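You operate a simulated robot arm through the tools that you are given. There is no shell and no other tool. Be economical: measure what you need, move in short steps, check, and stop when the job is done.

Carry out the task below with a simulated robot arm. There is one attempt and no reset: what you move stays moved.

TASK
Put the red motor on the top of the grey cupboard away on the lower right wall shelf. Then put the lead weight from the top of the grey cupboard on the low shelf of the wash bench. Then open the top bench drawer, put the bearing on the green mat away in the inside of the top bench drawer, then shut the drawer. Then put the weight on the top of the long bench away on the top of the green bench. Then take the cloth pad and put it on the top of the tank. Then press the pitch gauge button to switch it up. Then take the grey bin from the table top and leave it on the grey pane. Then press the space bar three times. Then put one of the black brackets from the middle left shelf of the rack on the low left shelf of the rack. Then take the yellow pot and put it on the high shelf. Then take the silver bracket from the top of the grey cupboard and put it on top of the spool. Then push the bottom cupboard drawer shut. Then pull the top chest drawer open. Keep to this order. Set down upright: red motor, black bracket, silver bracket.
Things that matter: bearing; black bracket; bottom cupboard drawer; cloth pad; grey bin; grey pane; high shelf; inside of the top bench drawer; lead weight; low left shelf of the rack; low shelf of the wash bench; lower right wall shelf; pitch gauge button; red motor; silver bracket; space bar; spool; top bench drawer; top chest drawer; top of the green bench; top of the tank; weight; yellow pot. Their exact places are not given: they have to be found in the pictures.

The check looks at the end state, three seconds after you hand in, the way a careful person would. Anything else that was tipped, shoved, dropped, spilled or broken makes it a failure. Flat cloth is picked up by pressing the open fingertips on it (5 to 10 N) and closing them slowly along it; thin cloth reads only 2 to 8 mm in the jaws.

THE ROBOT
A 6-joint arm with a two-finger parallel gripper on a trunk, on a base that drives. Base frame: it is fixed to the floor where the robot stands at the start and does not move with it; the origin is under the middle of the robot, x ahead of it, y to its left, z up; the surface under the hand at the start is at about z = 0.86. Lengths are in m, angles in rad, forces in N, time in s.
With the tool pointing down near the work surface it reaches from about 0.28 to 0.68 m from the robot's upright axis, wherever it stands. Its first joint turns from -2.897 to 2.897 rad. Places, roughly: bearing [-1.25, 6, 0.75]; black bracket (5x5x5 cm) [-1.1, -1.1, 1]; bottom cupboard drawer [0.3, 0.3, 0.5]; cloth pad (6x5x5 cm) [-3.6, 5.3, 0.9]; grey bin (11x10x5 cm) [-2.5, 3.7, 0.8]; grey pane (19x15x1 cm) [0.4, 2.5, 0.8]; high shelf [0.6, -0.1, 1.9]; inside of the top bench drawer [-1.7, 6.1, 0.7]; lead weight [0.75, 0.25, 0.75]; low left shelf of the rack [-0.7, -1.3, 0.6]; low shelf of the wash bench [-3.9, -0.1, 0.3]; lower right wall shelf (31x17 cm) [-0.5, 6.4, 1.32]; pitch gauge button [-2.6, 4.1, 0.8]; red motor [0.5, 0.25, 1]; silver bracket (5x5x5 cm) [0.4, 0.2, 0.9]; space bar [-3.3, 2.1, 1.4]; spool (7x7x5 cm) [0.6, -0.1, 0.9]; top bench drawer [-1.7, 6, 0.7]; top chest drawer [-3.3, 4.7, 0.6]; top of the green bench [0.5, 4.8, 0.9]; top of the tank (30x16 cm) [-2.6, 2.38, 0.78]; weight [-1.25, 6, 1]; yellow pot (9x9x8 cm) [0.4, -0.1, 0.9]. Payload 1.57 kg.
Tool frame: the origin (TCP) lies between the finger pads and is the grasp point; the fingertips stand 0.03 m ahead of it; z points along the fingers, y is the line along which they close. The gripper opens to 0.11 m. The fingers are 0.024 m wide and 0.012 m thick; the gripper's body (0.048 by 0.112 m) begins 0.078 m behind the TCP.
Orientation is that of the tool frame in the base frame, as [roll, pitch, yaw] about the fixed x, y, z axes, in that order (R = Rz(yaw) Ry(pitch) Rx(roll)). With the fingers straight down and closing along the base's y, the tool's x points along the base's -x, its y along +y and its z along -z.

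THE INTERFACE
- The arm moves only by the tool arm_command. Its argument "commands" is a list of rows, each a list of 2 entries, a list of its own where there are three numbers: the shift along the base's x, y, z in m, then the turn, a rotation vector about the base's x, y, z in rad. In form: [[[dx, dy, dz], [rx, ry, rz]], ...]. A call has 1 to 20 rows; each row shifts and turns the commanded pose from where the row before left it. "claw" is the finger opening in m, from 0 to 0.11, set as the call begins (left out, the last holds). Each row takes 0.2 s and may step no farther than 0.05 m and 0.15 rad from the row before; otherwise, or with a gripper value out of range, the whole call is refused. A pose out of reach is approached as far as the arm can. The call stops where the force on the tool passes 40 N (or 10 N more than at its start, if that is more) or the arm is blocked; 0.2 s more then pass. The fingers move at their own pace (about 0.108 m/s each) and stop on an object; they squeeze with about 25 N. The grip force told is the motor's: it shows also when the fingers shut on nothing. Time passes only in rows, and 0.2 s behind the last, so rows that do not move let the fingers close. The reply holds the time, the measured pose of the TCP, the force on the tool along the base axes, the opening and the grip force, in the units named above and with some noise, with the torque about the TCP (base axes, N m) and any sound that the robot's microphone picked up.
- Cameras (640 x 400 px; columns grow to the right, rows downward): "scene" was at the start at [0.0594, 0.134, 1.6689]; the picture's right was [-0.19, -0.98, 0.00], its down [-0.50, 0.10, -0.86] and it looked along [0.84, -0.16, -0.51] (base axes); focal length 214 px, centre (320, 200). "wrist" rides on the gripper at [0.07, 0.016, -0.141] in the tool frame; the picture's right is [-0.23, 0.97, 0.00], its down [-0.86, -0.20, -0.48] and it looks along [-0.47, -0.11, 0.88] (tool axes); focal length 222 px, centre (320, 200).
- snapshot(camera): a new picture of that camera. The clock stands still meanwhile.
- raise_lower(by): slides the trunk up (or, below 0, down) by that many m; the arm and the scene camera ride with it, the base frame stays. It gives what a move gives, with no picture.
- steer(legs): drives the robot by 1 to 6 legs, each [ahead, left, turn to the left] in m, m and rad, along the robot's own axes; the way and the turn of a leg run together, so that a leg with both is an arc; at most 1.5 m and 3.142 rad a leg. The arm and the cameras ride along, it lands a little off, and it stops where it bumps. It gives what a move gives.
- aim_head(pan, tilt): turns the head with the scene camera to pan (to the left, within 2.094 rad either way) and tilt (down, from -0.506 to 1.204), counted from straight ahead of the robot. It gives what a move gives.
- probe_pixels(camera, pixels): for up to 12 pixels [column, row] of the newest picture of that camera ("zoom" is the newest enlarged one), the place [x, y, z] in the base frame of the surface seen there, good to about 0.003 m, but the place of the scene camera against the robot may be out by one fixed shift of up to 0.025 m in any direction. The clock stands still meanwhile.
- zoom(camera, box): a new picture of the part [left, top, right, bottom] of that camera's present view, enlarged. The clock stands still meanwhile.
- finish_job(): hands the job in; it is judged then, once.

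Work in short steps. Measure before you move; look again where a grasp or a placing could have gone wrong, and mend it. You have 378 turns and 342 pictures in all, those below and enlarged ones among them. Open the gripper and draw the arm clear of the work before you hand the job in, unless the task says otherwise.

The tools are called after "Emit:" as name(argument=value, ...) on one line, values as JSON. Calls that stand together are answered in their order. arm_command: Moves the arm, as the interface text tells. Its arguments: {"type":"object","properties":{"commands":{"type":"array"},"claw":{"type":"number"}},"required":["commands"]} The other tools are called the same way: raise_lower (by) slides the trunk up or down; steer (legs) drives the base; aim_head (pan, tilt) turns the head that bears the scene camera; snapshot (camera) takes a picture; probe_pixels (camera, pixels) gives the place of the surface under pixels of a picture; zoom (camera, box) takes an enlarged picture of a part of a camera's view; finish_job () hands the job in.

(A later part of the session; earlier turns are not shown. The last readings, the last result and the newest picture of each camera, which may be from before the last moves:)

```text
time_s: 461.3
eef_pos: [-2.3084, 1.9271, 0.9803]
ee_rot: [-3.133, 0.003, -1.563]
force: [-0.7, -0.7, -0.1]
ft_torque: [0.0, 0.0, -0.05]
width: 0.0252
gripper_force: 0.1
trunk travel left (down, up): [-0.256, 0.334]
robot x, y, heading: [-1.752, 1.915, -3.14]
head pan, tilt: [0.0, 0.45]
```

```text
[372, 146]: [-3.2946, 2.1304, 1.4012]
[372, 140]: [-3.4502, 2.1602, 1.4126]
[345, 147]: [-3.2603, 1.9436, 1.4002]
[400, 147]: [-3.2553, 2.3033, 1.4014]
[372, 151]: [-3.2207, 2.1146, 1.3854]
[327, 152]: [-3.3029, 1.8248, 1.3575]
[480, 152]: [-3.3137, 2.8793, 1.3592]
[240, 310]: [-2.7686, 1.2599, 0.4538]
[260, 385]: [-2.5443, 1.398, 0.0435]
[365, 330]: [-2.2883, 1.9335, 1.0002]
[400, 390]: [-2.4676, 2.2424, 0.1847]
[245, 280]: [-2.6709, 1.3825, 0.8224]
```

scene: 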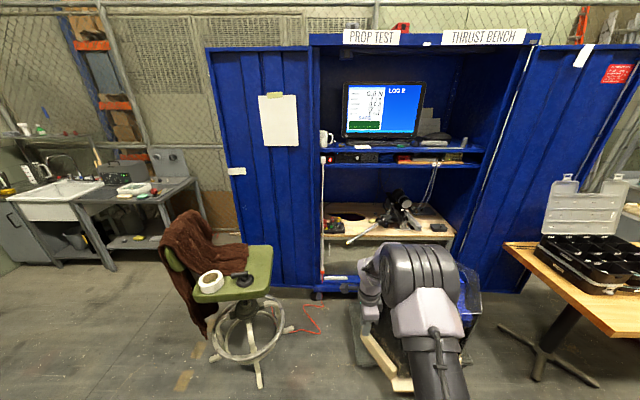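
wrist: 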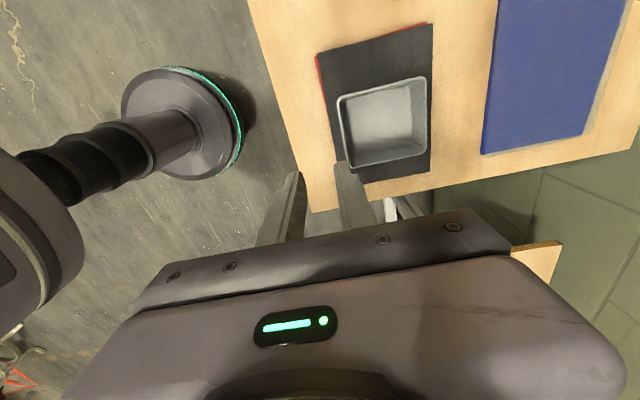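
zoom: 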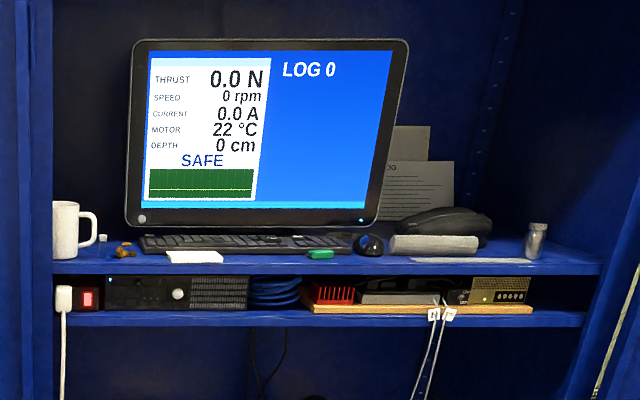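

The keyboard is on the shelf at z≈1.40 (x≈−3.29,y≈2.12). Reaching requires standing in the gap between stool and tank. I look down to measure the gap.

Emit:
raise_lower(by=0.33)

Emit:
aim_head(pan=0.1, tilt=0.8)

Emit:
snapshot(camera="scene")

```text
time_s: 464.6
eef_pos: [-2.3058, 1.9266, 1.3114]
ee_rot: [-3.133, 0.003, -1.562]
force: [-0.2, -0.4, -0.4]
ft_torque: [0.0, -0.01, 0.06]
width: 0.0251
gripper_force: 0.0
trunk travel left (down, up): [-0.586, 0.004]
robot x, y, heading: [-1.7522, 1.9154, -3.135]
head pan, tilt: [0.0, 0.45]
```

```text
time_s: 465.4
eef_pos: [-2.3071, 1.9265, 1.3102]
ee_rot: [-3.132, 0.003, -1.56]
force: [-0.3, 0.0, 0.4]
ft_torque: [-0.01, 0.0, 0.03]
width: 0.025
gripper_force: 0.1
trunk travel left (down, up): [-0.586, 0.004]
robot x, y, heading: [-1.7546, 1.9142, -3.133]
head pan, tilt: [0.099, 0.799]
```

```text
189 pictures are left
```

scene: 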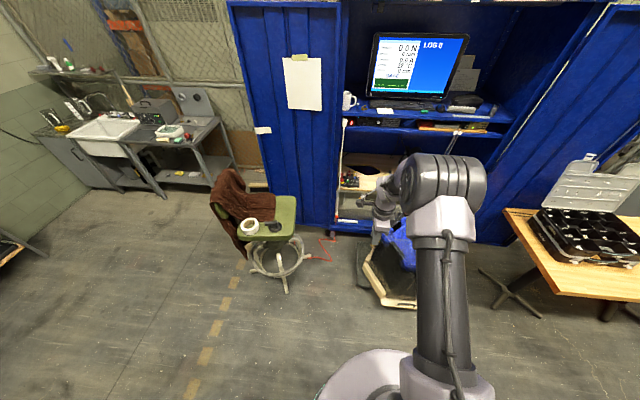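

Emit:
zoom(camera="scene", box=[230, 170, 430, 320])

Emit:
probe_pixels(camera="scene", pixels=[[287, 290], [302, 243], [303, 262], [296, 215], [362, 285], [358, 265], [380, 303], [415, 303], [332, 235], [340, 220], [360, 245], [320, 255]])

```text
2.67 times, centred on (330, 245) of scene
```

zoom: 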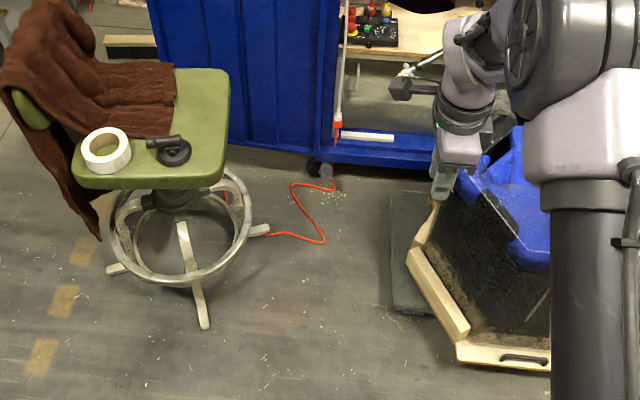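

```text
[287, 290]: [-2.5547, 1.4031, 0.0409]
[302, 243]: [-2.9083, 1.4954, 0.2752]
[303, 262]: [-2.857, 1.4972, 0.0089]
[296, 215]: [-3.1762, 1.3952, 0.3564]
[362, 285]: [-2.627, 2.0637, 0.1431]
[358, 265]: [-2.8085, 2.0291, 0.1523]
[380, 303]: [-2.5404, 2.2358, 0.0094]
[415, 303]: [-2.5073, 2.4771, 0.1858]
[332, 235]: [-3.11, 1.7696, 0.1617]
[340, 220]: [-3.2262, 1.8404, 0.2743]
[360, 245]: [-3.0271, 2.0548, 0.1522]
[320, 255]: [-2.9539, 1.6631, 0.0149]
```

The gap is 1.5–2.03 m in y; my base (~0.22 m radius) fits at (−2.6,1.76). First I orient the tool (tilted, aimed half right) and swing the hand to the right-front.

Emit:
arm_command(commands=[[[0.01, 0.03, 0.01], [0, 0, 0.135]], [[0.01, 0.03, 0.01], [0, 0, 0.135]], [[0.01, 0.03, 0.01], [0, 0, 0.135]], [[0.01, 0.03, 0.01], [0, 0, 0.135]], [[0.01, 0.03, 0.01], [0, 0, 0.135]], [[0.01, 0.03, 0.01], [0, 0, 0.135]], [[0.0, 0.03, 0.01], [0, 0, 0.135]], [[0.0, 0.03, 0.01], [0, 0, 0.135]], [[0.0, 0.03, 0.01], [0.058, 0.111, 0]], [[0, 0, 0.01], [0.058, 0.111, 0]], [[0, 0, 0.01], [0.058, 0.111, 0]], [[0, 0, 0.01], [0.058, 0.111, 0]], [[0, 0, 0.01], [0.058, 0.111, 0]], [[0, 0, 0.01], [0.058, 0.111, 0]], [[0, 0, 0], [0, 0, 0]]], claw=0.0)

Emit:
snapshot(camera="wrist")

```text
time_s: 468.6
eef_pos: [-2.2416, 2.199, 1.4353]
ee_rot: [-3.118, 0.589, -0.483]
force: [0.4, -0.1, -0.2]
ft_torque: [0.02, -0.01, 0.01]
width: 0.0
gripper_force: 21.3
out of reach, approached as far as the arm can: row 13, 14
trunk travel left (down, up): [-0.586, 0.004]
robot x, y, heading: [-1.7519, 1.9135, -3.137]
head pan, tilt: [0.099, 0.799]
```

```text
187 pictures are left
```

wrist: 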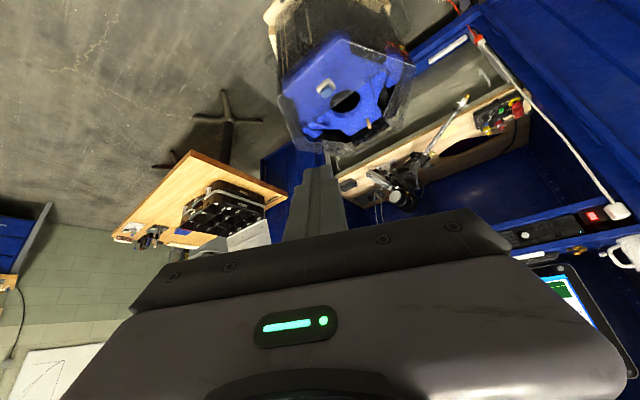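

Good pose. I drive into the gap in two legs.

Emit:
steer(legs=[[0.35, 0.15, 0], [0.48, 0, 0]])

Emit:
snapshot(camera="wrist")

Emit:
aim_head(pan=-0.4, tilt=0.4)

Emit:
snapshot(camera="scene")

```text
time_s: 473.4
eef_pos: [-3.065, 2.0403, 1.4371]
ee_rot: [-3.12, 0.589, -0.481]
force: [-0.1, -0.3, -0.1]
ft_torque: [0.01, 0.01, 0.01]
width: 0.0001
gripper_force: 20.9
trunk travel left (down, up): [-0.586, 0.004]
robot x, y, heading: [-2.5715, 1.7555, -3.134]
head pan, tilt: [0.099, 0.799]
```

```text
186 pictures are left
```

wrist: 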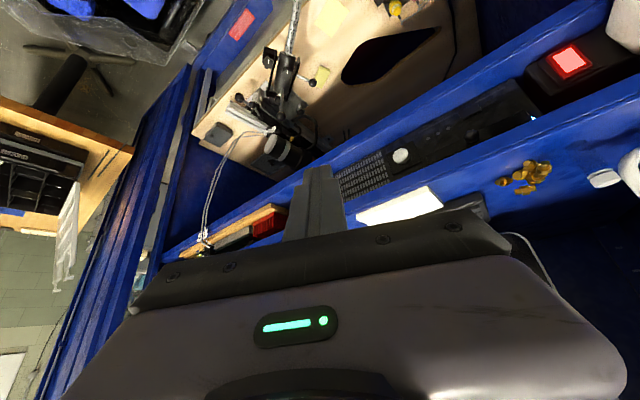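

```text
time_s: 474.3
eef_pos: [-3.066, 2.0409, 1.4354]
ee_rot: [-3.12, 0.587, -0.48]
force: [1.4, -0.7, 0.4]
ft_torque: [0.02, 0.02, -0.04]
width: 0.0
gripper_force: 21.7
trunk travel left (down, up): [-0.586, 0.004]
robot x, y, heading: [-2.5752, 1.7601, -3.139]
head pan, tilt: [-0.4, 0.4]
```

```text
185 pictures are left
```

scene: 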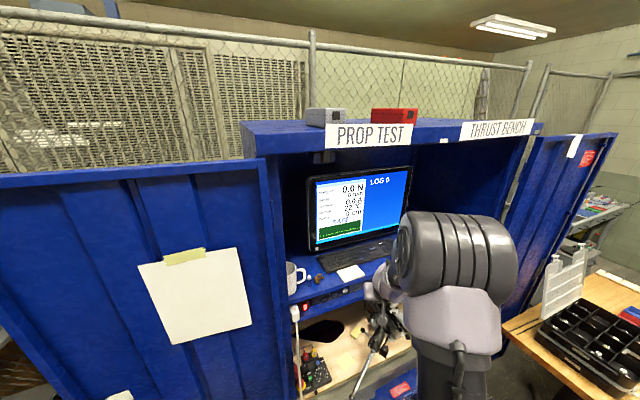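

The keyboard is at scene (365,257). I zoom in.

Emit:
zoom(camera="scene", box=[280, 220, 410, 300])

Emit:
zoom(camera="scene", box=[315, 235, 400, 285])

```text
4.92 times, centred on (345, 260) of scene
```

zoom: 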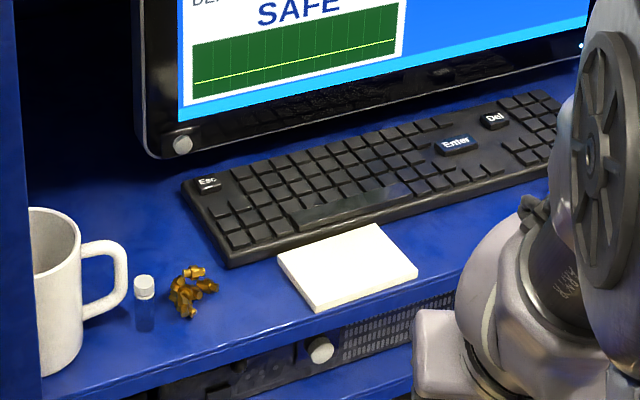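

```text
7.53 times, centred on (358, 260) of scene
```

zoom: 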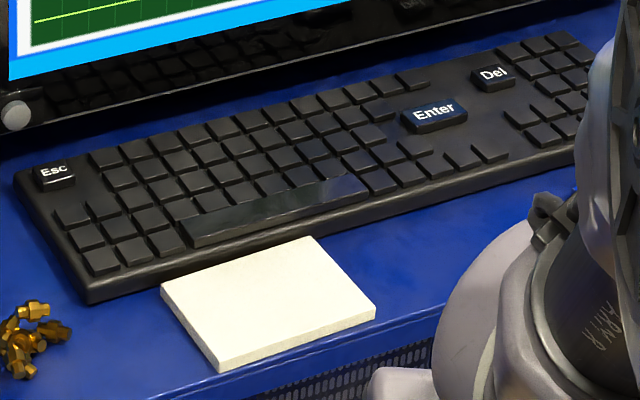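

The space bar runs in the zoom from (185,235) to (368,188). I probe it.

Emit:
probe_pixels(camera="zoom", pixels=[[200, 230], [240, 220], [275, 211], [310, 202], [350, 192], [275, 205], [275, 218], [270, 265], [300, 330], [120, 250], [400, 345]])

```text
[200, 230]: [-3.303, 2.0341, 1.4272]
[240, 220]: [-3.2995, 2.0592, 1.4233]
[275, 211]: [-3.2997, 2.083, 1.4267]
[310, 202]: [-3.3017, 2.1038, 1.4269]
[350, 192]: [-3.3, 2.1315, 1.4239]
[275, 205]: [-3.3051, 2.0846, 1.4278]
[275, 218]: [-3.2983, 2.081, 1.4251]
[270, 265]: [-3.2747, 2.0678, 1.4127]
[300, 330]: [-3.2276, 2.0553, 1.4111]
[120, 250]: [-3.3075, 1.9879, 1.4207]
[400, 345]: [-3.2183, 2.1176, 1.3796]
```

Space bar centre ≈(−3.291,2.067,1.415) after correction. I rise and hover short of it to confirm with the wrist camera.

Emit:
arm_command(commands=[[[0, 0, 0.04], [0, 0, 0]], [[0, 0, 0.03], [0, 0, 0]], [[-0.04, 0.003, 0], [0, 0, 0]], [[-0.04, 0.003, 0], [0, 0, 0]], [[-0.04, 0.003, 0], [0, 0, 0]], [[-0.04, 0.003, 0], [0, 0, 0]], [[0, 0, 0], [0, 0, 0]]])

Emit:
snapshot(camera="wrist")

```text
time_s: 475.9
eef_pos: [-3.2256, 2.053, 1.505]
ee_rot: [-3.119, 0.589, -0.481]
force: [0.2, 0.1, 0.6]
ft_torque: [0.0, 0.0, 0.01]
width: 0.0002
gripper_force: 21.7
trunk travel left (down, up): [-0.586, 0.004]
robot x, y, heading: [-2.5713, 1.7558, -3.129]
head pan, tilt: [-0.4, 0.4]
```

```text
182 pictures are left
```

wrist: 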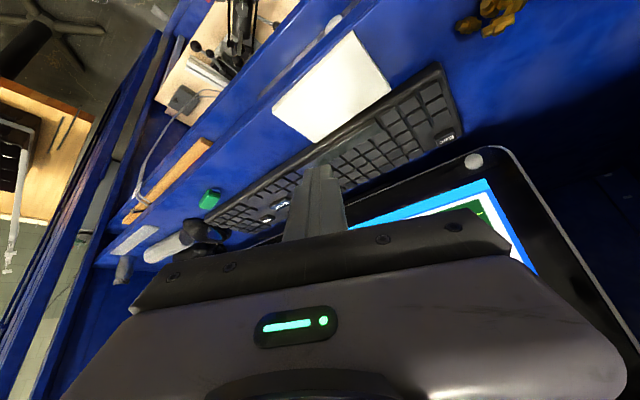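

Emit:
zoom(camera="wrist", box=[220, 50, 480, 230])

Emit:
zoom(camera="wrist", box=[290, 90, 410, 190])

```text
2.22 times, centred on (350, 140) of wrist
```

zoom: 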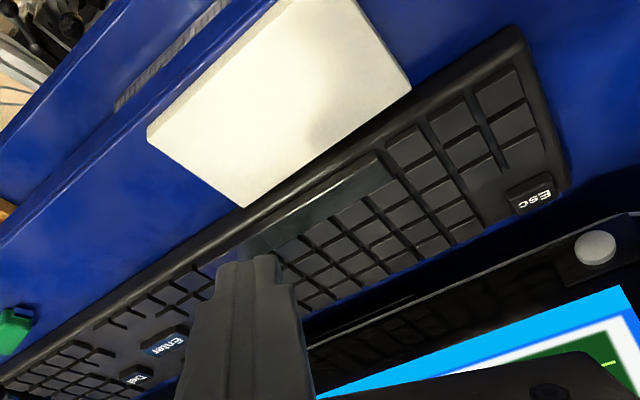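

```text
4.00 times, centred on (350, 140) of wrist
```

zoom: 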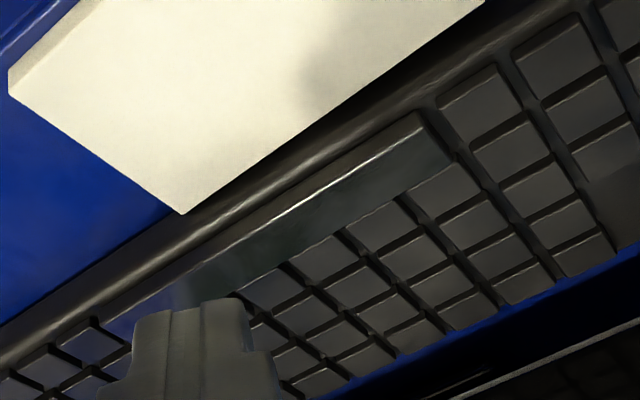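

The space bar is the long key in the zoom from (430,140) to (165,285). I probe along it.

Emit:
probe_pixels(camera="zoom", pixels=[[430, 150], [390, 175], [350, 200], [310, 225], [270, 250], [230, 275], [190, 290], [350, 185], [350, 215], [120, 325], [300, 265]])

```text
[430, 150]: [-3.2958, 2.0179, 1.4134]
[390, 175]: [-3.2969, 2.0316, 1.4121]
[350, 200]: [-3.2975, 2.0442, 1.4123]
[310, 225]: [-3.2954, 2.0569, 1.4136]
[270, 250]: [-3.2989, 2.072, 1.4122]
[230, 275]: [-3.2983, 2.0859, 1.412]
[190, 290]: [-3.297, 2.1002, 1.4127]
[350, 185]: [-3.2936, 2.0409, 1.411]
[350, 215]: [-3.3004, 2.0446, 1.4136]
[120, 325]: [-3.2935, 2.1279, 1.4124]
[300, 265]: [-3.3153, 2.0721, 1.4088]
```

Space bar: x≈−3.297, y 2.013–2.12, top 1.413. I move so the tip's lowest edge is over its middle, 15 mm above.

Emit:
arm_command(commands=[[[-0.023, -0.002, -0.01], [0, 0, 0]], [[-0.0225, -0.003, -0.02], [0, 0, 0]], [[0, 0, -0.015], [0, 0, 0]], [[0, 0, 0], [0, 0, 0]]])

Emit:
zoom(camera="wrist", box=[240, 90, 420, 230])

Emit:
zoom(camera="scene", box=[310, 200, 420, 290])

```text
time_s: 476.9
eef_pos: [-3.2725, 2.0479, 1.4603]
ee_rot: [-3.119, 0.587, -0.481]
force: [-0.5, -0.4, 0.1]
ft_torque: [-0.03, 0.0, -0.02]
width: 0.0
gripper_force: 21.3
trunk travel left (down, up): [-0.586, 0.004]
robot x, y, heading: [-2.5692, 1.7554, -3.135]
head pan, tilt: [-0.4, 0.4]
```

```text
2.86 times, centred on (330, 160) of wrist
```

zoom: 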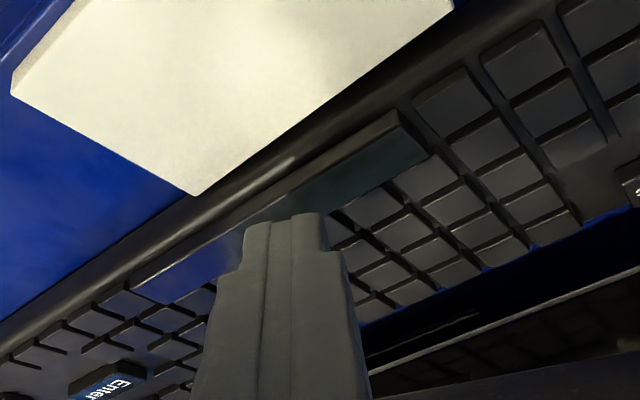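

```text
4.44 times, centred on (365, 245) of scene
```

zoom: 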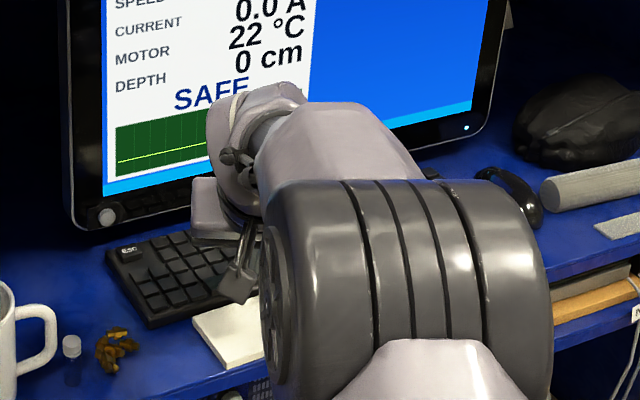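

The tip is over the middle of the bar. I press slowly.

Emit:
arm_command(commands=[[[0, 0, -0.01], [0, 0, 0]], [[0, 0, -0.004], [0, 0, 0]], [[0, 0, -0.002], [0, 0, 0]], [[0, 0, 0], [0, 0, 0]]])

```text
time_s: 477.9
eef_pos: [-3.272, 2.0487, 1.4438]
ee_rot: [-3.119, 0.587, -0.482]
force: [-0.4, 0.1, -0.2]
ft_torque: [0.0, 0.01, -0.02]
width: 0.0002
gripper_force: 20.9
trunk travel left (down, up): [-0.586, 0.004]
robot x, y, heading: [-2.5756, 1.7536, -3.136]
head pan, tilt: [-0.4, 0.4]
```

Emit:
arm_command(commands=[[[0, 0, -0.002], [0, 0, 0]], [[0, 0, -0.002], [0, 0, 0]], [[0, 0, 0], [0, 0, 0]]])

```text
time_s: 478.7
eef_pos: [-3.2716, 2.0479, 1.4402]
ee_rot: [-3.12, 0.588, -0.482]
force: [0.6, -0.6, 0.4]
ft_torque: [-0.02, -0.02, -0.02]
width: 0.0
gripper_force: 21.2
trunk travel left (down, up): [-0.586, 0.004]
robot x, y, heading: [-2.5738, 1.7584, -3.135]
head pan, tilt: [-0.4, 0.4]
```

Emit:
arm_command(commands=[[[0, 0, -0.0015], [0, 0, 0]], [[0, 0, -0.0015], [0, 0, 0]], [[0, 0, 0], [0, 0, 0]]])

Emit:
zoom(camera="wrist", box=[240, 90, 420, 230])

```text
time_s: 479.5
eef_pos: [-3.2707, 2.0486, 1.4375]
ee_rot: [-3.119, 0.589, -0.482]
force: [1.0, -0.8, 1.7]
ft_torque: [0.04, 0.0, 0.01]
width: 0.0
gripper_force: 20.7
trunk travel left (down, up): [-0.586, 0.004]
robot x, y, heading: [-2.5717, 1.7571, -3.131]
head pan, tilt: [-0.4, 0.4]
heard: click
```

```text
2.86 times, centred on (330, 160) of wrist
```

zoom: 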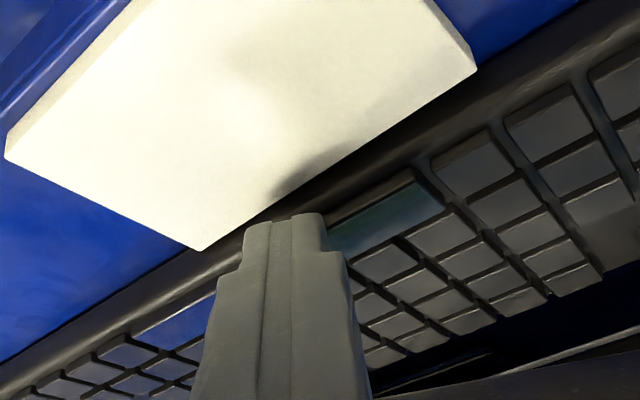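

First click. I lift 10 mm and check the screen.

Emit:
arm_command(commands=[[[0, 0, 0.005], [0, 0, 0]], [[0, 0, 0.006], [0, 0, 0]], [[0, 0, 0], [0, 0, 0]]])

Emit:
zoom(camera="scene", box=[300, 160, 420, 250])

```text
time_s: 480.3
eef_pos: [-3.2712, 2.0479, 1.449]
ee_rot: [-3.119, 0.586, -0.482]
force: [1.5, -0.5, -0.2]
ft_torque: [-0.01, -0.01, -0.01]
width: 0.0
gripper_force: 21.4
trunk travel left (down, up): [-0.586, 0.004]
robot x, y, heading: [-2.573, 1.7532, -3.132]
head pan, tilt: [-0.4, 0.4]
```

```text
4.44 times, centred on (360, 205) of scene
```

zoom: 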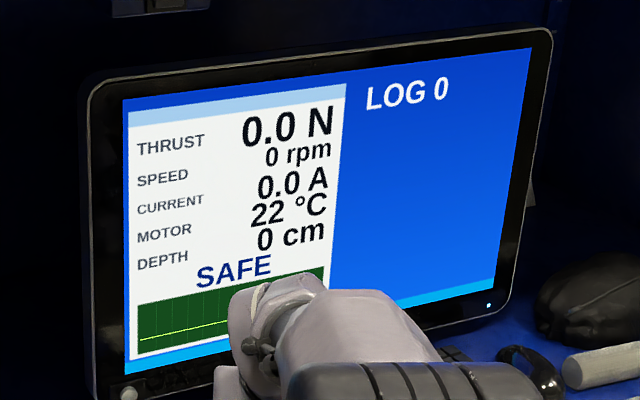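

LOG still reads 0 (may be a different counter). I do the second press and check again.

Emit:
arm_command(commands=[[[0, 0, -0.006], [0, 0, 0]], [[0, 0, -0.004], [0, 0, 0]], [[0, 0, -0.0015], [0, 0, 0]], [[0, 0, 0], [0, 0, 0]]])

Emit:
zoom(camera="scene", box=[300, 160, 420, 250])

```text
time_s: 481.3
eef_pos: [-3.271, 2.049, 1.4368]
ee_rot: [-3.119, 0.589, -0.481]
force: [-0.1, 0.7, 1.1]
ft_torque: [0.02, -0.02, -0.05]
width: 0.0
gripper_force: 21.3
trunk travel left (down, up): [-0.586, 0.004]
robot x, y, heading: [-2.5753, 1.7568, -3.128]
head pan, tilt: [-0.4, 0.4]
heard: click
```

```text
4.44 times, centred on (360, 205) of scene
```

zoom: 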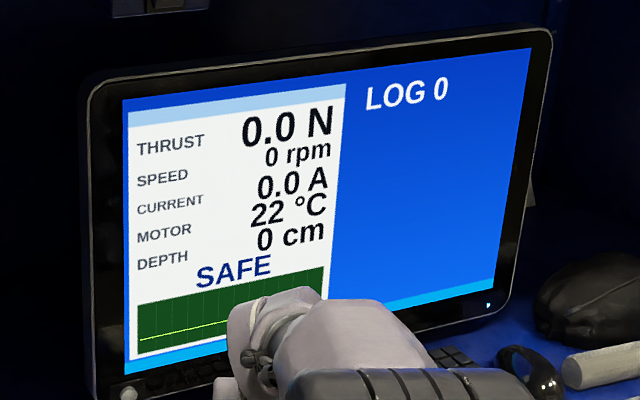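

Second click. I release and press the third time.

Emit:
arm_command(commands=[[[0, 0, 0.006], [0, 0, 0]], [[0, 0, 0.006], [0, 0, 0]], [[0, 0, 0], [0, 0, 0]]])

Emit:
arm_command(commands=[[[0, 0, -0.006], [0, 0, 0]], [[0, 0, -0.004], [0, 0, 0]], [[0, 0, -0.0015], [0, 0, 0]], [[0, 0, 0], [0, 0, 0]]])

```text
time_s: 482.1
eef_pos: [-3.271, 2.0481, 1.4497]
ee_rot: [-3.12, 0.588, -0.481]
force: [-0.7, 0.4, -0.2]
ft_torque: [0.03, 0.02, 0.01]
width: 0.0001
gripper_force: 21.5
trunk travel left (down, up): [-0.586, 0.004]
robot x, y, heading: [-2.5732, 1.7595, -3.133]
head pan, tilt: [-0.4, 0.4]
```

```text
time_s: 483.1
eef_pos: [-3.2719, 2.0484, 1.4379]
ee_rot: [-3.119, 0.588, -0.483]
force: [0.6, -0.6, 1.9]
ft_torque: [-0.03, 0.01, 0.01]
width: 0.0001
gripper_force: 21.0
trunk travel left (down, up): [-0.586, 0.004]
robot x, y, heading: [-2.5725, 1.7574, -3.132]
head pan, tilt: [-0.4, 0.4]
heard: click
```

Third click. I lift away, retreat from the cabinet and back out of the gap.

Emit:
arm_command(commands=[[[0, 0, 0.02], [0, 0, 0]], [[0, 0, 0.04], [0, 0, 0]], [[0.04, -0.005, 0], [0, 0, 0]], [[0.04, -0.005, 0], [0, 0, 0]], [[0.04, -0.005, 0], [0, 0, 0]], [[0.04, 0, 0], [0, 0, 0]], [[0.03, 0, 0], [0, 0, 0]]])

Emit:
snapshot(camera="scene")

Emit:
steer(legs=[[-0.6, 0, 0], [-0.6, 0, 0]])

```text
time_s: 484.7
eef_pos: [-3.0795, 2.0342, 1.4991]
ee_rot: [-3.118, 0.588, -0.481]
force: [0.1, -1.2, -0.5]
ft_torque: [0.0, 0.04, 0.01]
width: 0.0
gripper_force: 21.2
trunk travel left (down, up): [-0.586, 0.004]
robot x, y, heading: [-2.5706, 1.7624, -3.132]
head pan, tilt: [-0.4, 0.4]
```

```text
174 pictures are left
```

scene: 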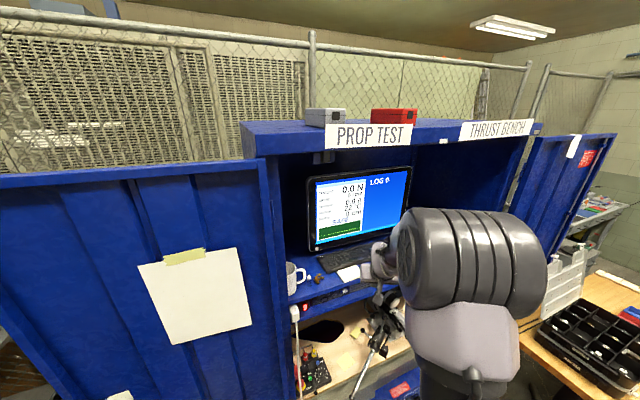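

```text
time_s: 491.1
eef_pos: [-1.8794, 2.0448, 1.4973]
ee_rot: [-3.119, 0.585, -0.487]
force: [0.4, 0.2, 0.3]
ft_torque: [-0.02, 0.01, -0.03]
width: 0.0
gripper_force: 21.6
trunk travel left (down, up): [-0.586, 0.004]
robot x, y, heading: [-1.3747, 1.7654, -3.136]
head pan, tilt: [-0.4, 0.4]
```

Now the rack on the −y wall. I turn to face −y and drive to about (−1.0,0.3).

Emit:
steer(legs=[[0, 0, 1.565], [1.4, 0.35, 0]])

Emit:
raise_lower(by=-0.3)

Emit:
aim_head(pan=0, tilt=0.5)

Emit:
snapshot(camera="scene")

```text
time_s: 502.1
eef_pos: [-1.303, -0.137, 1.4989]
ee_rot: [-3.118, 0.588, 1.084]
force: [-0.5, -0.3, 0.0]
ft_torque: [0.01, -0.02, -0.03]
width: 0.0
gripper_force: 21.3
trunk travel left (down, up): [-0.586, 0.004]
robot x, y, heading: [-1.0227, 0.3709, -1.568]
head pan, tilt: [-0.4, 0.4]
```

```text
time_s: 505.1
eef_pos: [-1.3038, -0.1355, 1.1974]
ee_rot: [-3.12, 0.587, 1.085]
force: [0.2, 0.1, 1.1]
ft_torque: [0.0, -0.02, 0.01]
width: 0.0
gripper_force: 21.3
trunk travel left (down, up): [-0.286, 0.304]
robot x, y, heading: [-1.0234, 0.3724, -1.567]
head pan, tilt: [-0.4, 0.4]
```

```text
time_s: 505.9
eef_pos: [-1.304, -0.1367, 1.1986]
ee_rot: [-3.119, 0.588, 1.086]
force: [0.0, 0.9, -1.5]
ft_torque: [-0.02, -0.03, -0.04]
width: 0.0
gripper_force: 21.0
trunk travel left (down, up): [-0.286, 0.304]
robot x, y, heading: [-1.0239, 0.3706, -1.568]
head pan, tilt: [0.0, 0.499]
```

```text
173 pictures are left
```

scene: 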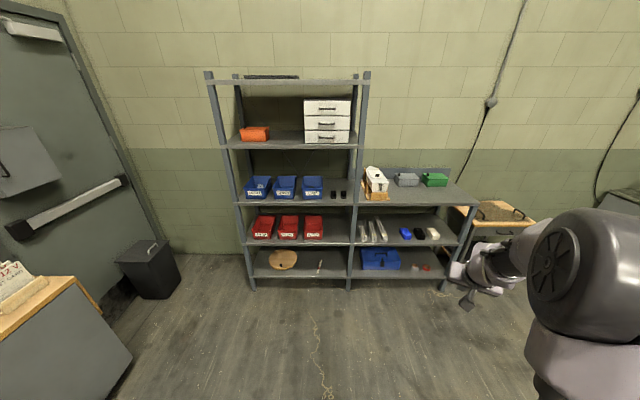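

The rack: blue bins and two black items at (338,195) on one shelf, red bins below. I zoom and probe.

Emit:
zoom(camera="scene", box=[230, 160, 380, 290])

Emit:
probe_pixels(camera="scene", pixels=[[335, 195], [344, 195], [300, 204], [300, 244], [300, 275], [337, 243], [240, 204], [350, 205], [290, 145], [335, 237], [248, 244], [346, 243]])

```text
3.08 times, centred on (305, 225) of scene
```

zoom: 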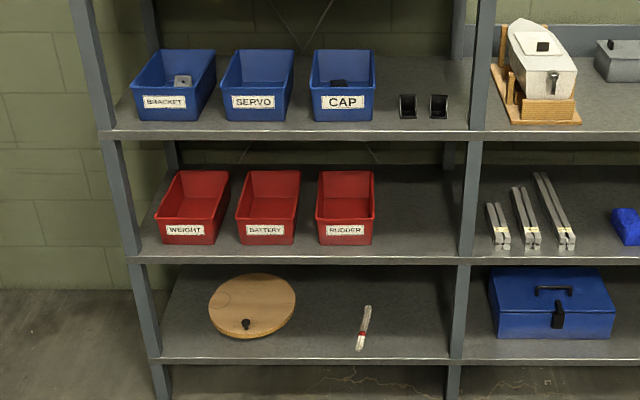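

```text
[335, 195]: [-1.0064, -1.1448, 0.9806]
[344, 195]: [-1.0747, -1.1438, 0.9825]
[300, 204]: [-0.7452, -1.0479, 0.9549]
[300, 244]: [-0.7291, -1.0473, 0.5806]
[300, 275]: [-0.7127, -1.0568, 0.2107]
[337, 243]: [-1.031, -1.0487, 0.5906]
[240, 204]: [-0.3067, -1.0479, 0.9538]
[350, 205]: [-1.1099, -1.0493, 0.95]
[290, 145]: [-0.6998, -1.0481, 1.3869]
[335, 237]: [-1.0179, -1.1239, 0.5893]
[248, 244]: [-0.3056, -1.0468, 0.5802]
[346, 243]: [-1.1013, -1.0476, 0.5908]
```

Middle left shelf top ≈0.945, brackets at x≈−1.006 and −1.075, y≈−1.145; low left shelf ≈0.58. I recentre and straighten the tool, then drive closer.

Emit:
arm_command(commands=[[[0.04, 0, 0], [0, 0, 0.1215]], [[0.04, 0, 0], [0, 0, 0.1215]], [[0.04, 0, 0], [0, 0, 0.1215]], [[0.04, 0, 0], [0, 0, 0.1215]], [[0.04, 0, 0], [0, 0, 0]], [[0.04, 0, 0], [-0.08, 0, 0]], [[0.03, 0, 0], [-0.08, 0, 0]], [[0, 0, 0], [0, 0, 0]]], claw=0.08)

Emit:
steer(legs=[[0.6, 0, 0]])

Emit:
snapshot(camera="wrist")

Emit:
snapshot(camera="scene")

```text
time_s: 507.7
eef_pos: [-1.053, -0.1368, 1.196]
ee_rot: [3.127, 0.689, 1.569]
force: [0.3, 0.7, 0.4]
ft_torque: [0.01, -0.01, 0.0]
width: 0.08
gripper_force: 0.1
out of reach, approached as far as the arm can: row 6, 7
trunk travel left (down, up): [-0.286, 0.304]
robot x, y, heading: [-1.0197, 0.3683, -1.567]
head pan, tilt: [0.0, 0.499]
```

```text
time_s: 511.1
eef_pos: [-1.0474, -0.7336, 1.1962]
ee_rot: [3.128, 0.691, 1.571]
force: [-0.8, -0.2, -0.1]
ft_torque: [0.01, -0.01, 0.0]
width: 0.08
gripper_force: 0.0
trunk travel left (down, up): [-0.286, 0.304]
robot x, y, heading: [-1.0205, -0.2315, -1.57]
head pan, tilt: [0.0, 0.499]
```

```text
171 pictures are left
```

wrist: 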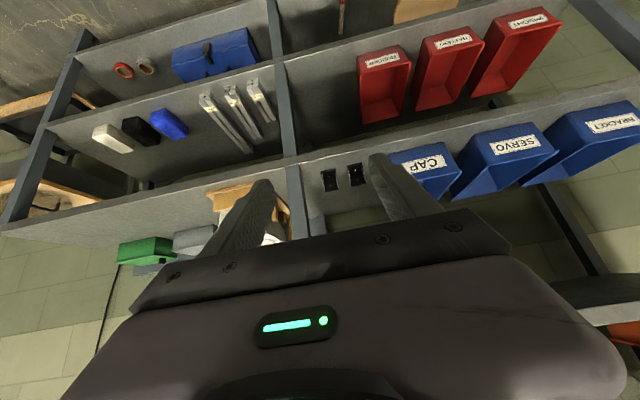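

```text
170 pictures are left
```

scene: 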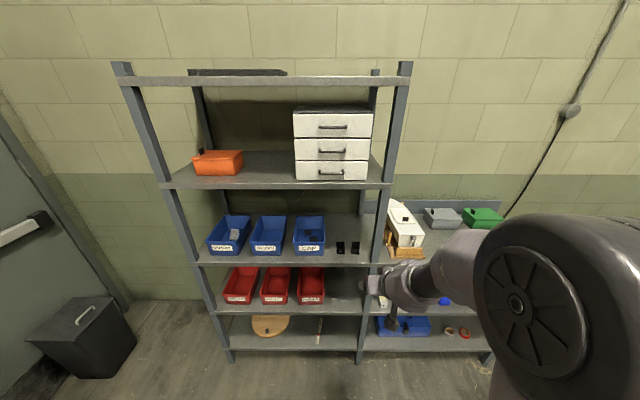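

Wrist view: brackets at (330,182) and (355,175). I zoom and probe them.

Emit:
zoom(camera="wrist", box=[290, 140, 400, 220])

Emit:
zoom(camera="scene", box=[320, 225, 380, 275])

```text
5.00 times, centred on (345, 180) of wrist
```

zoom: 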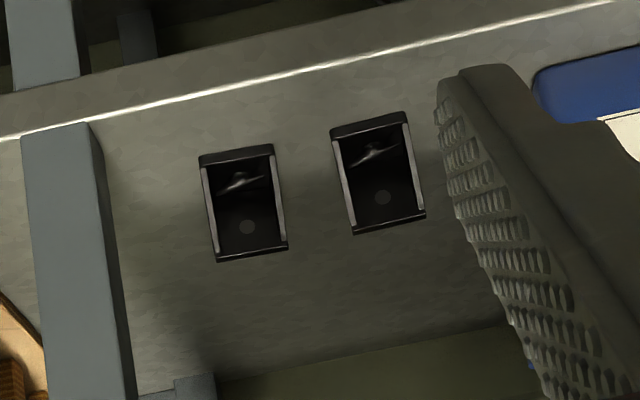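

```text
8.00 times, centred on (350, 250) of scene
```

zoom: 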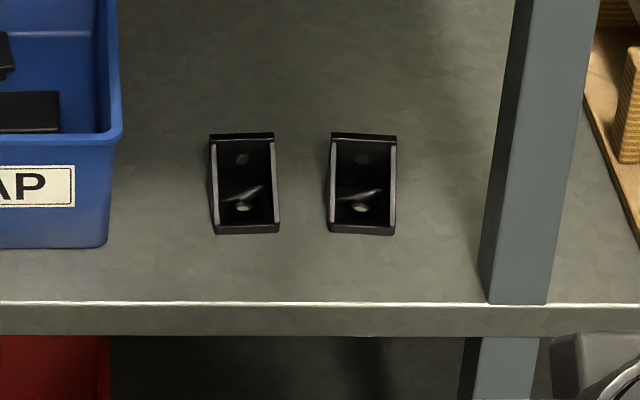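

Emit:
probe_pixels(camera="zoom", pixels=[[245, 230], [212, 200], [275, 200], [242, 137], [245, 160], [330, 200], [394, 200], [362, 137], [362, 231], [300, 220], [105, 200], [490, 250]])

Emit:
probe_pixels(camera="wrist", pixels=[[369, 166], [363, 186], [374, 184], [365, 165], [356, 167], [342, 170], [320, 172], [332, 192], [345, 191], [383, 180], [318, 200], [360, 200]])

```text
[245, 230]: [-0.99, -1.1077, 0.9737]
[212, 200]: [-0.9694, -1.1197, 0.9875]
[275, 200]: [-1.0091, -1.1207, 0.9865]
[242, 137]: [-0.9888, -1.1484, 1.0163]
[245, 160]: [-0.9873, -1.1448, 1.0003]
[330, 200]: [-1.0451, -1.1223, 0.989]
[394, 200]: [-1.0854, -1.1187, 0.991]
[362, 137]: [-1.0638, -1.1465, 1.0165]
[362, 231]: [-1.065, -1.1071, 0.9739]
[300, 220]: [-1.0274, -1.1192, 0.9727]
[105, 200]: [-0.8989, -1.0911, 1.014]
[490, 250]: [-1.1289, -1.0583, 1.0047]
```

```text
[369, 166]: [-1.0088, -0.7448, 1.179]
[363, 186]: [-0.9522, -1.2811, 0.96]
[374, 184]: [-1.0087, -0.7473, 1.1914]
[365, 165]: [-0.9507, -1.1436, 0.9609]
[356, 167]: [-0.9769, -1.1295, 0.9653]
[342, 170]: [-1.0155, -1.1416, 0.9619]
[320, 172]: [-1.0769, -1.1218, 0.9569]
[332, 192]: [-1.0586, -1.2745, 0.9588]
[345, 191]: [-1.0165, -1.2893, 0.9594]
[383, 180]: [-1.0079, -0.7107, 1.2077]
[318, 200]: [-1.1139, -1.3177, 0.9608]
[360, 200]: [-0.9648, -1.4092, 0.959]
```

The brackets are ~4 cm wide in x with side gussets; shelf top 0.960. I take the left one (x≈−0.989): bring the hand closer and re-measure.

Emit:
steer(legs=[[0.15, 0, 0]])

Emit:
arm_command(commands=[[[0.03, 0, -0.03], [0, 0, 0]], [[0.027, 0, -0.04], [0, 0, 0]], [[0, -0.03, -0.03], [0, 0, 0]], [[0, -0.03, -0.03], [0, 0, 0]], [[0, 0, 0], [0, 0, 0]]])

Emit:
snapshot(camera="wrist")

Emit:
zoom(camera="wrist", box=[250, 100, 400, 220])

```text
time_s: 512.5
eef_pos: [-1.0481, -0.8843, 1.1968]
ee_rot: [3.127, 0.694, 1.57]
force: [0.3, -0.3, -0.3]
ft_torque: [0.04, -0.01, 0.0]
width: 0.08
gripper_force: 0.0
trunk travel left (down, up): [-0.286, 0.304]
robot x, y, heading: [-1.0215, -0.374, -1.565]
head pan, tilt: [0.0, 0.499]
```

```text
time_s: 513.7
eef_pos: [-1.0239, -0.9616, 1.0966]
ee_rot: [3.107, 0.682, 1.564]
force: [0.2, -0.6, 0.8]
ft_torque: [0.0, 0.02, 0.01]
width: 0.0803
gripper_force: 0.2
out of reach, approached as far as the arm can: row 1, 2, 3, 4
trunk travel left (down, up): [-0.286, 0.304]
robot x, y, heading: [-1.0217, -0.3786, -1.566]
head pan, tilt: [0.0, 0.499]
```

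```text
167 pictures are left
```

wrist: 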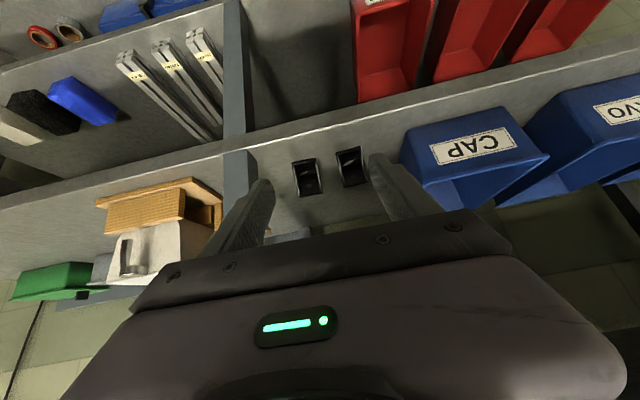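

```text
3.33 times, centred on (325, 160) of wrist
```

zoom: 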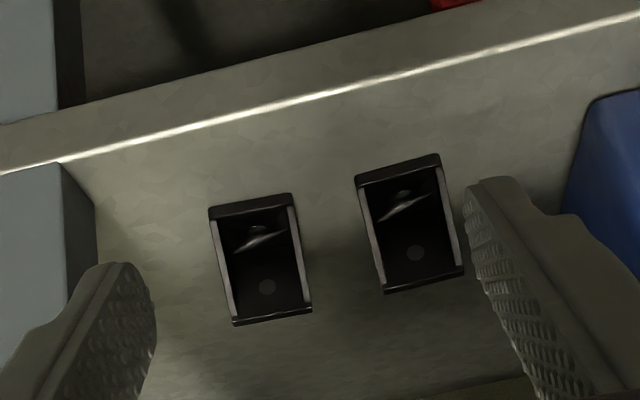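

Emit:
probe_pixels(camera="zoom", pixels=[[398, 172], [370, 230], [450, 215], [422, 287], [415, 255], [400, 195], [250, 212], [270, 320], [345, 250], [400, 85], [215, 260], [300, 260]])

```text
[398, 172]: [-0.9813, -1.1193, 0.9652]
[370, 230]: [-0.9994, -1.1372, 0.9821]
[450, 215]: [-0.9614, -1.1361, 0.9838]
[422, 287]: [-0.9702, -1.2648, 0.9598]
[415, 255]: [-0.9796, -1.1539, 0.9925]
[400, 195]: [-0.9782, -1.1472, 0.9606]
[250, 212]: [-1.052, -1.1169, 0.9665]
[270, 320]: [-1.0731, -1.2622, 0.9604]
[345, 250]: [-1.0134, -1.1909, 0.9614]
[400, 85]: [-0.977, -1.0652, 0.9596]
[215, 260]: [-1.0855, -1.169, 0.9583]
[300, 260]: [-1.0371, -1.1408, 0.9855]
```

Bracket 1: gussets at x −0.961…−0.999, y −1.117…−1.160. I set opening 0.065, drive 6 cm nearer and align in x.

Emit:
steer(legs=[[0.06, 0, 0]])

Emit:
arm_command(commands=[[[0.022, 0, 0], [0, 0, 0]], [[0.021, 0, 0], [0, 0, 0]], [[0, -0.02, -0.02], [0, 0, 0]], [[0, -0.02, -0.02], [0, 0, 0]], [[0, 0, 0], [0, 0, 0]]], claw=0.065)

Emit:
snapshot(camera="wrist")

```text
time_s: 514.7
eef_pos: [-1.0246, -1.023, 1.0967]
ee_rot: [3.105, 0.681, 1.562]
force: [0.0, 0.8, 0.2]
ft_torque: [0.02, 0.04, 0.0]
width: 0.0801
gripper_force: 0.1
trunk travel left (down, up): [-0.286, 0.304]
robot x, y, heading: [-1.023, -0.4366, -1.568]
head pan, tilt: [0.0, 0.499]
```

```text
time_s: 515.9
eef_pos: [-1.017, -1.0574, 1.0522]
ee_rot: [3.099, 0.682, 1.564]
force: [0.0, 0.4, 0.1]
ft_torque: [-0.01, -0.01, 0.03]
width: 0.0651
gripper_force: 0.1
out of reach, approached as far as the arm can: row 1, 2, 3
trunk travel left (down, up): [-0.286, 0.304]
robot x, y, heading: [-1.0198, -0.4386, -1.561]
head pan, tilt: [0.0, 0.499]
```

```text
165 pictures are left
```

wrist: 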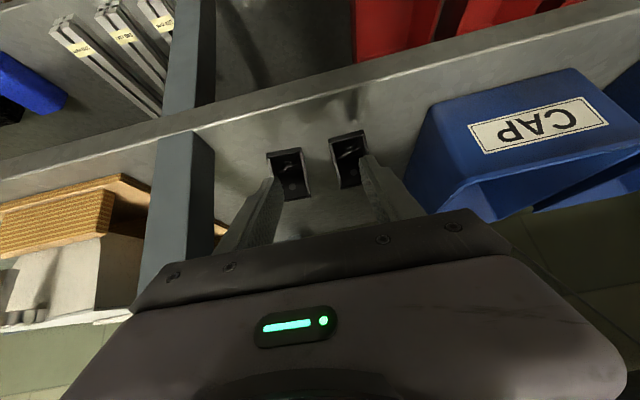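

The arm balks at +x moves; I shift the base 3.7 cm to its left instead.

Emit:
steer(legs=[[0, 0.037, 0]])

Emit:
snapshot(camera="wrist")

Emit:
zoom(camera="wrist", box=[250, 100, 400, 220])

```text
time_s: 516.7
eef_pos: [-0.9787, -1.0569, 1.0524]
ee_rot: [3.099, 0.683, 1.566]
force: [1.1, -0.3, 0.2]
ft_torque: [0.02, 0.03, -0.05]
width: 0.065
gripper_force: 0.0
trunk travel left (down, up): [-0.286, 0.304]
robot x, y, heading: [-0.9837, -0.4332, -1.565]
head pan, tilt: [0.0, 0.499]
```

```text
164 pictures are left
```

wrist: 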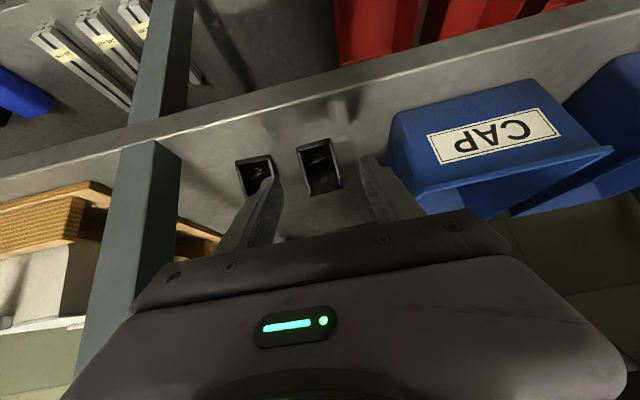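

```text
3.33 times, centred on (325, 160) of wrist
```

zoom: 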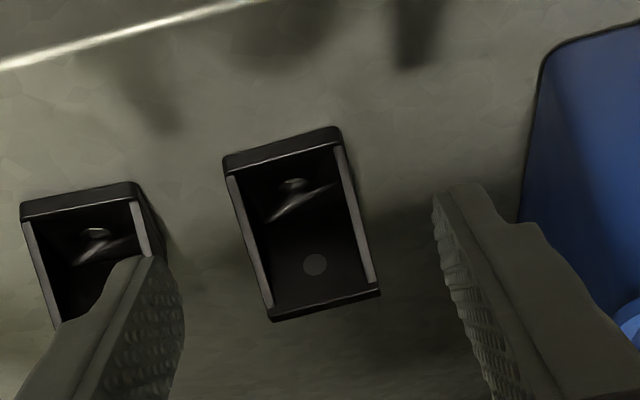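

The bracket is centred between the fingers. I descend diagonally to (−0.979,−1.142,0.998).

Emit:
arm_command(commands=[[[0, -0.03, -0.02], [0, 0, 0]], [[0, -0.03, -0.02], [0, 0, 0]], [[0, -0.025, -0.0145], [0, 0, 0]], [[0, 0, 0], [0, 0, 0]]])

Emit:
zoom(camera="wrist", box=[230, 100, 420, 250])

```text
time_s: 517.7
eef_pos: [-0.9804, -1.1425, 0.9987]
ee_rot: [3.098, 0.682, 1.564]
force: [0.1, -0.7, 0.3]
ft_torque: [-0.01, 0.02, 0.01]
width: 0.0649
gripper_force: 0.0
trunk travel left (down, up): [-0.286, 0.304]
robot x, y, heading: [-0.9839, -0.4376, -1.565]
head pan, tilt: [0.0, 0.499]
```

```text
2.67 times, centred on (325, 175) of wrist
```

zoom: 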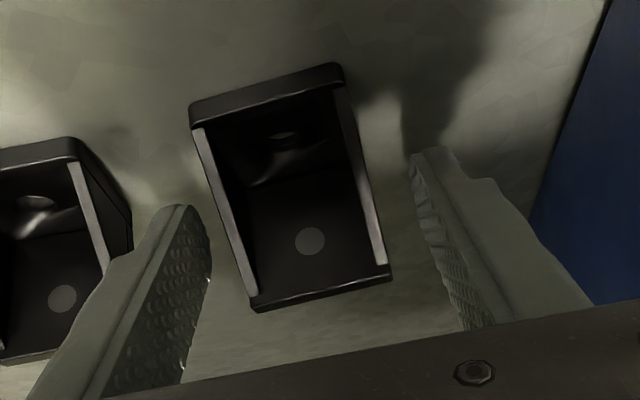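

The fingers flank the bracket. I close and lift.

Emit:
arm_command(commands=[[[0, 0, 0], [0, 0, 0]], [[0, 0, 0], [0, 0, 0]], [[0, 0, 0], [0, 0, 0]]], claw=0.0)

Emit:
arm_command(commands=[[[0, 0, 0.02], [0, 0, 0]], [[0, 0.01, 0.02], [0, 0, 0]], [[0, 0, 0], [0, 0, 0]]])

Emit:
zoom(camera="wrist", box=[230, 100, 420, 250])

```text
time_s: 518.5
eef_pos: [-0.981, -1.1418, 0.998]
ee_rot: [3.099, 0.68, 1.564]
force: [1.4, -0.4, 0.2]
ft_torque: [0.01, -0.01, -0.02]
width: 0.0417
gripper_force: 24.5
trunk travel left (down, up): [-0.286, 0.304]
robot x, y, heading: [-0.98, -0.4371, -1.566]
head pan, tilt: [0.0, 0.499]
```

```text
time_s: 519.3
eef_pos: [-0.9802, -1.1324, 1.0377]
ee_rot: [3.1, 0.681, 1.563]
force: [0.8, -0.1, 0.1]
ft_torque: [0.0, 0.0, 0.01]
width: 0.0415
gripper_force: 24.8
trunk travel left (down, up): [-0.286, 0.304]
robot x, y, heading: [-0.982, -0.434, -1.568]
head pan, tilt: [0.0, 0.499]
```

```text
2.67 times, centred on (325, 175) of wrist
```

zoom: 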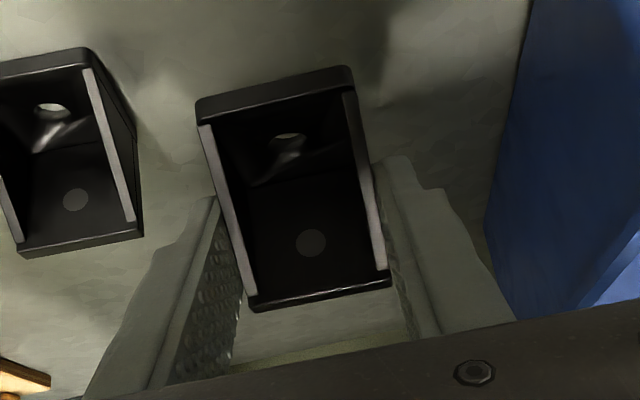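

Held (41.5 mm). I back out of the shelf, lower the trunk and hand to the low shelf's level.

Emit:
steer(legs=[[-0.35, 0, 0]])

Emit:
raise_lower(by=-0.28)

Emit:
arm_command(commands=[[[0, 0, -0.04], [0, 0, 0]], [[0, 0, -0.035], [0, 0, 0]], [[0, 0, 0], [0, 0, 0]]])

Emit:
snapshot(camera="wrist")

Emit:
snapshot(camera="scene")

```text
time_s: 521.6
eef_pos: [-0.981, -0.7821, 1.0387]
ee_rot: [3.097, 0.683, 1.564]
force: [0.7, 0.0, -0.1]
ft_torque: [0.03, 0.01, 0.03]
width: 0.0415
gripper_force: 24.8
trunk travel left (down, up): [-0.286, 0.304]
robot x, y, heading: [-0.9828, -0.0809, -1.567]
head pan, tilt: [0.0, 0.499]
```

```text
time_s: 524.4
eef_pos: [-0.982, -0.7823, 0.7588]
ee_rot: [3.099, 0.68, 1.565]
force: [0.2, 0.3, -0.4]
ft_torque: [0.01, 0.0, -0.01]
width: 0.0416
gripper_force: 25.4
trunk travel left (down, up): [-0.006, 0.584]
robot x, y, heading: [-0.9873, -0.0854, -1.563]
head pan, tilt: [0.0, 0.499]
```

```text
time_s: 525.2
eef_pos: [-0.9824, -0.7821, 0.6822]
ee_rot: [3.098, 0.68, 1.563]
force: [-0.1, 0.0, -0.4]
ft_torque: [0.0, 0.0, 0.01]
width: 0.0416
gripper_force: 25.2
trunk travel left (down, up): [-0.006, 0.584]
robot x, y, heading: [-0.9884, -0.0867, -1.565]
head pan, tilt: [0.0, 0.499]
```

```text
160 pictures are left
```

wrist: 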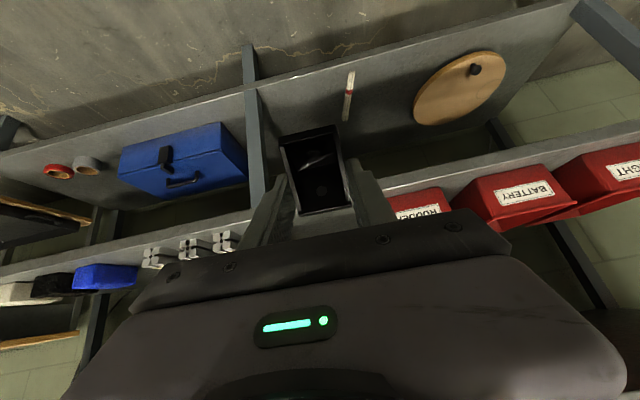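

```text
159 pictures are left
```

scene: 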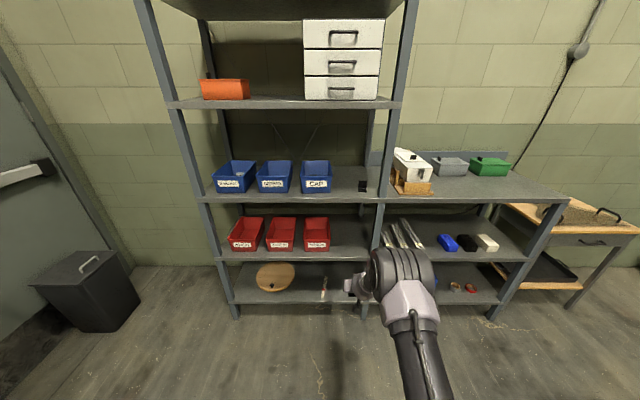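

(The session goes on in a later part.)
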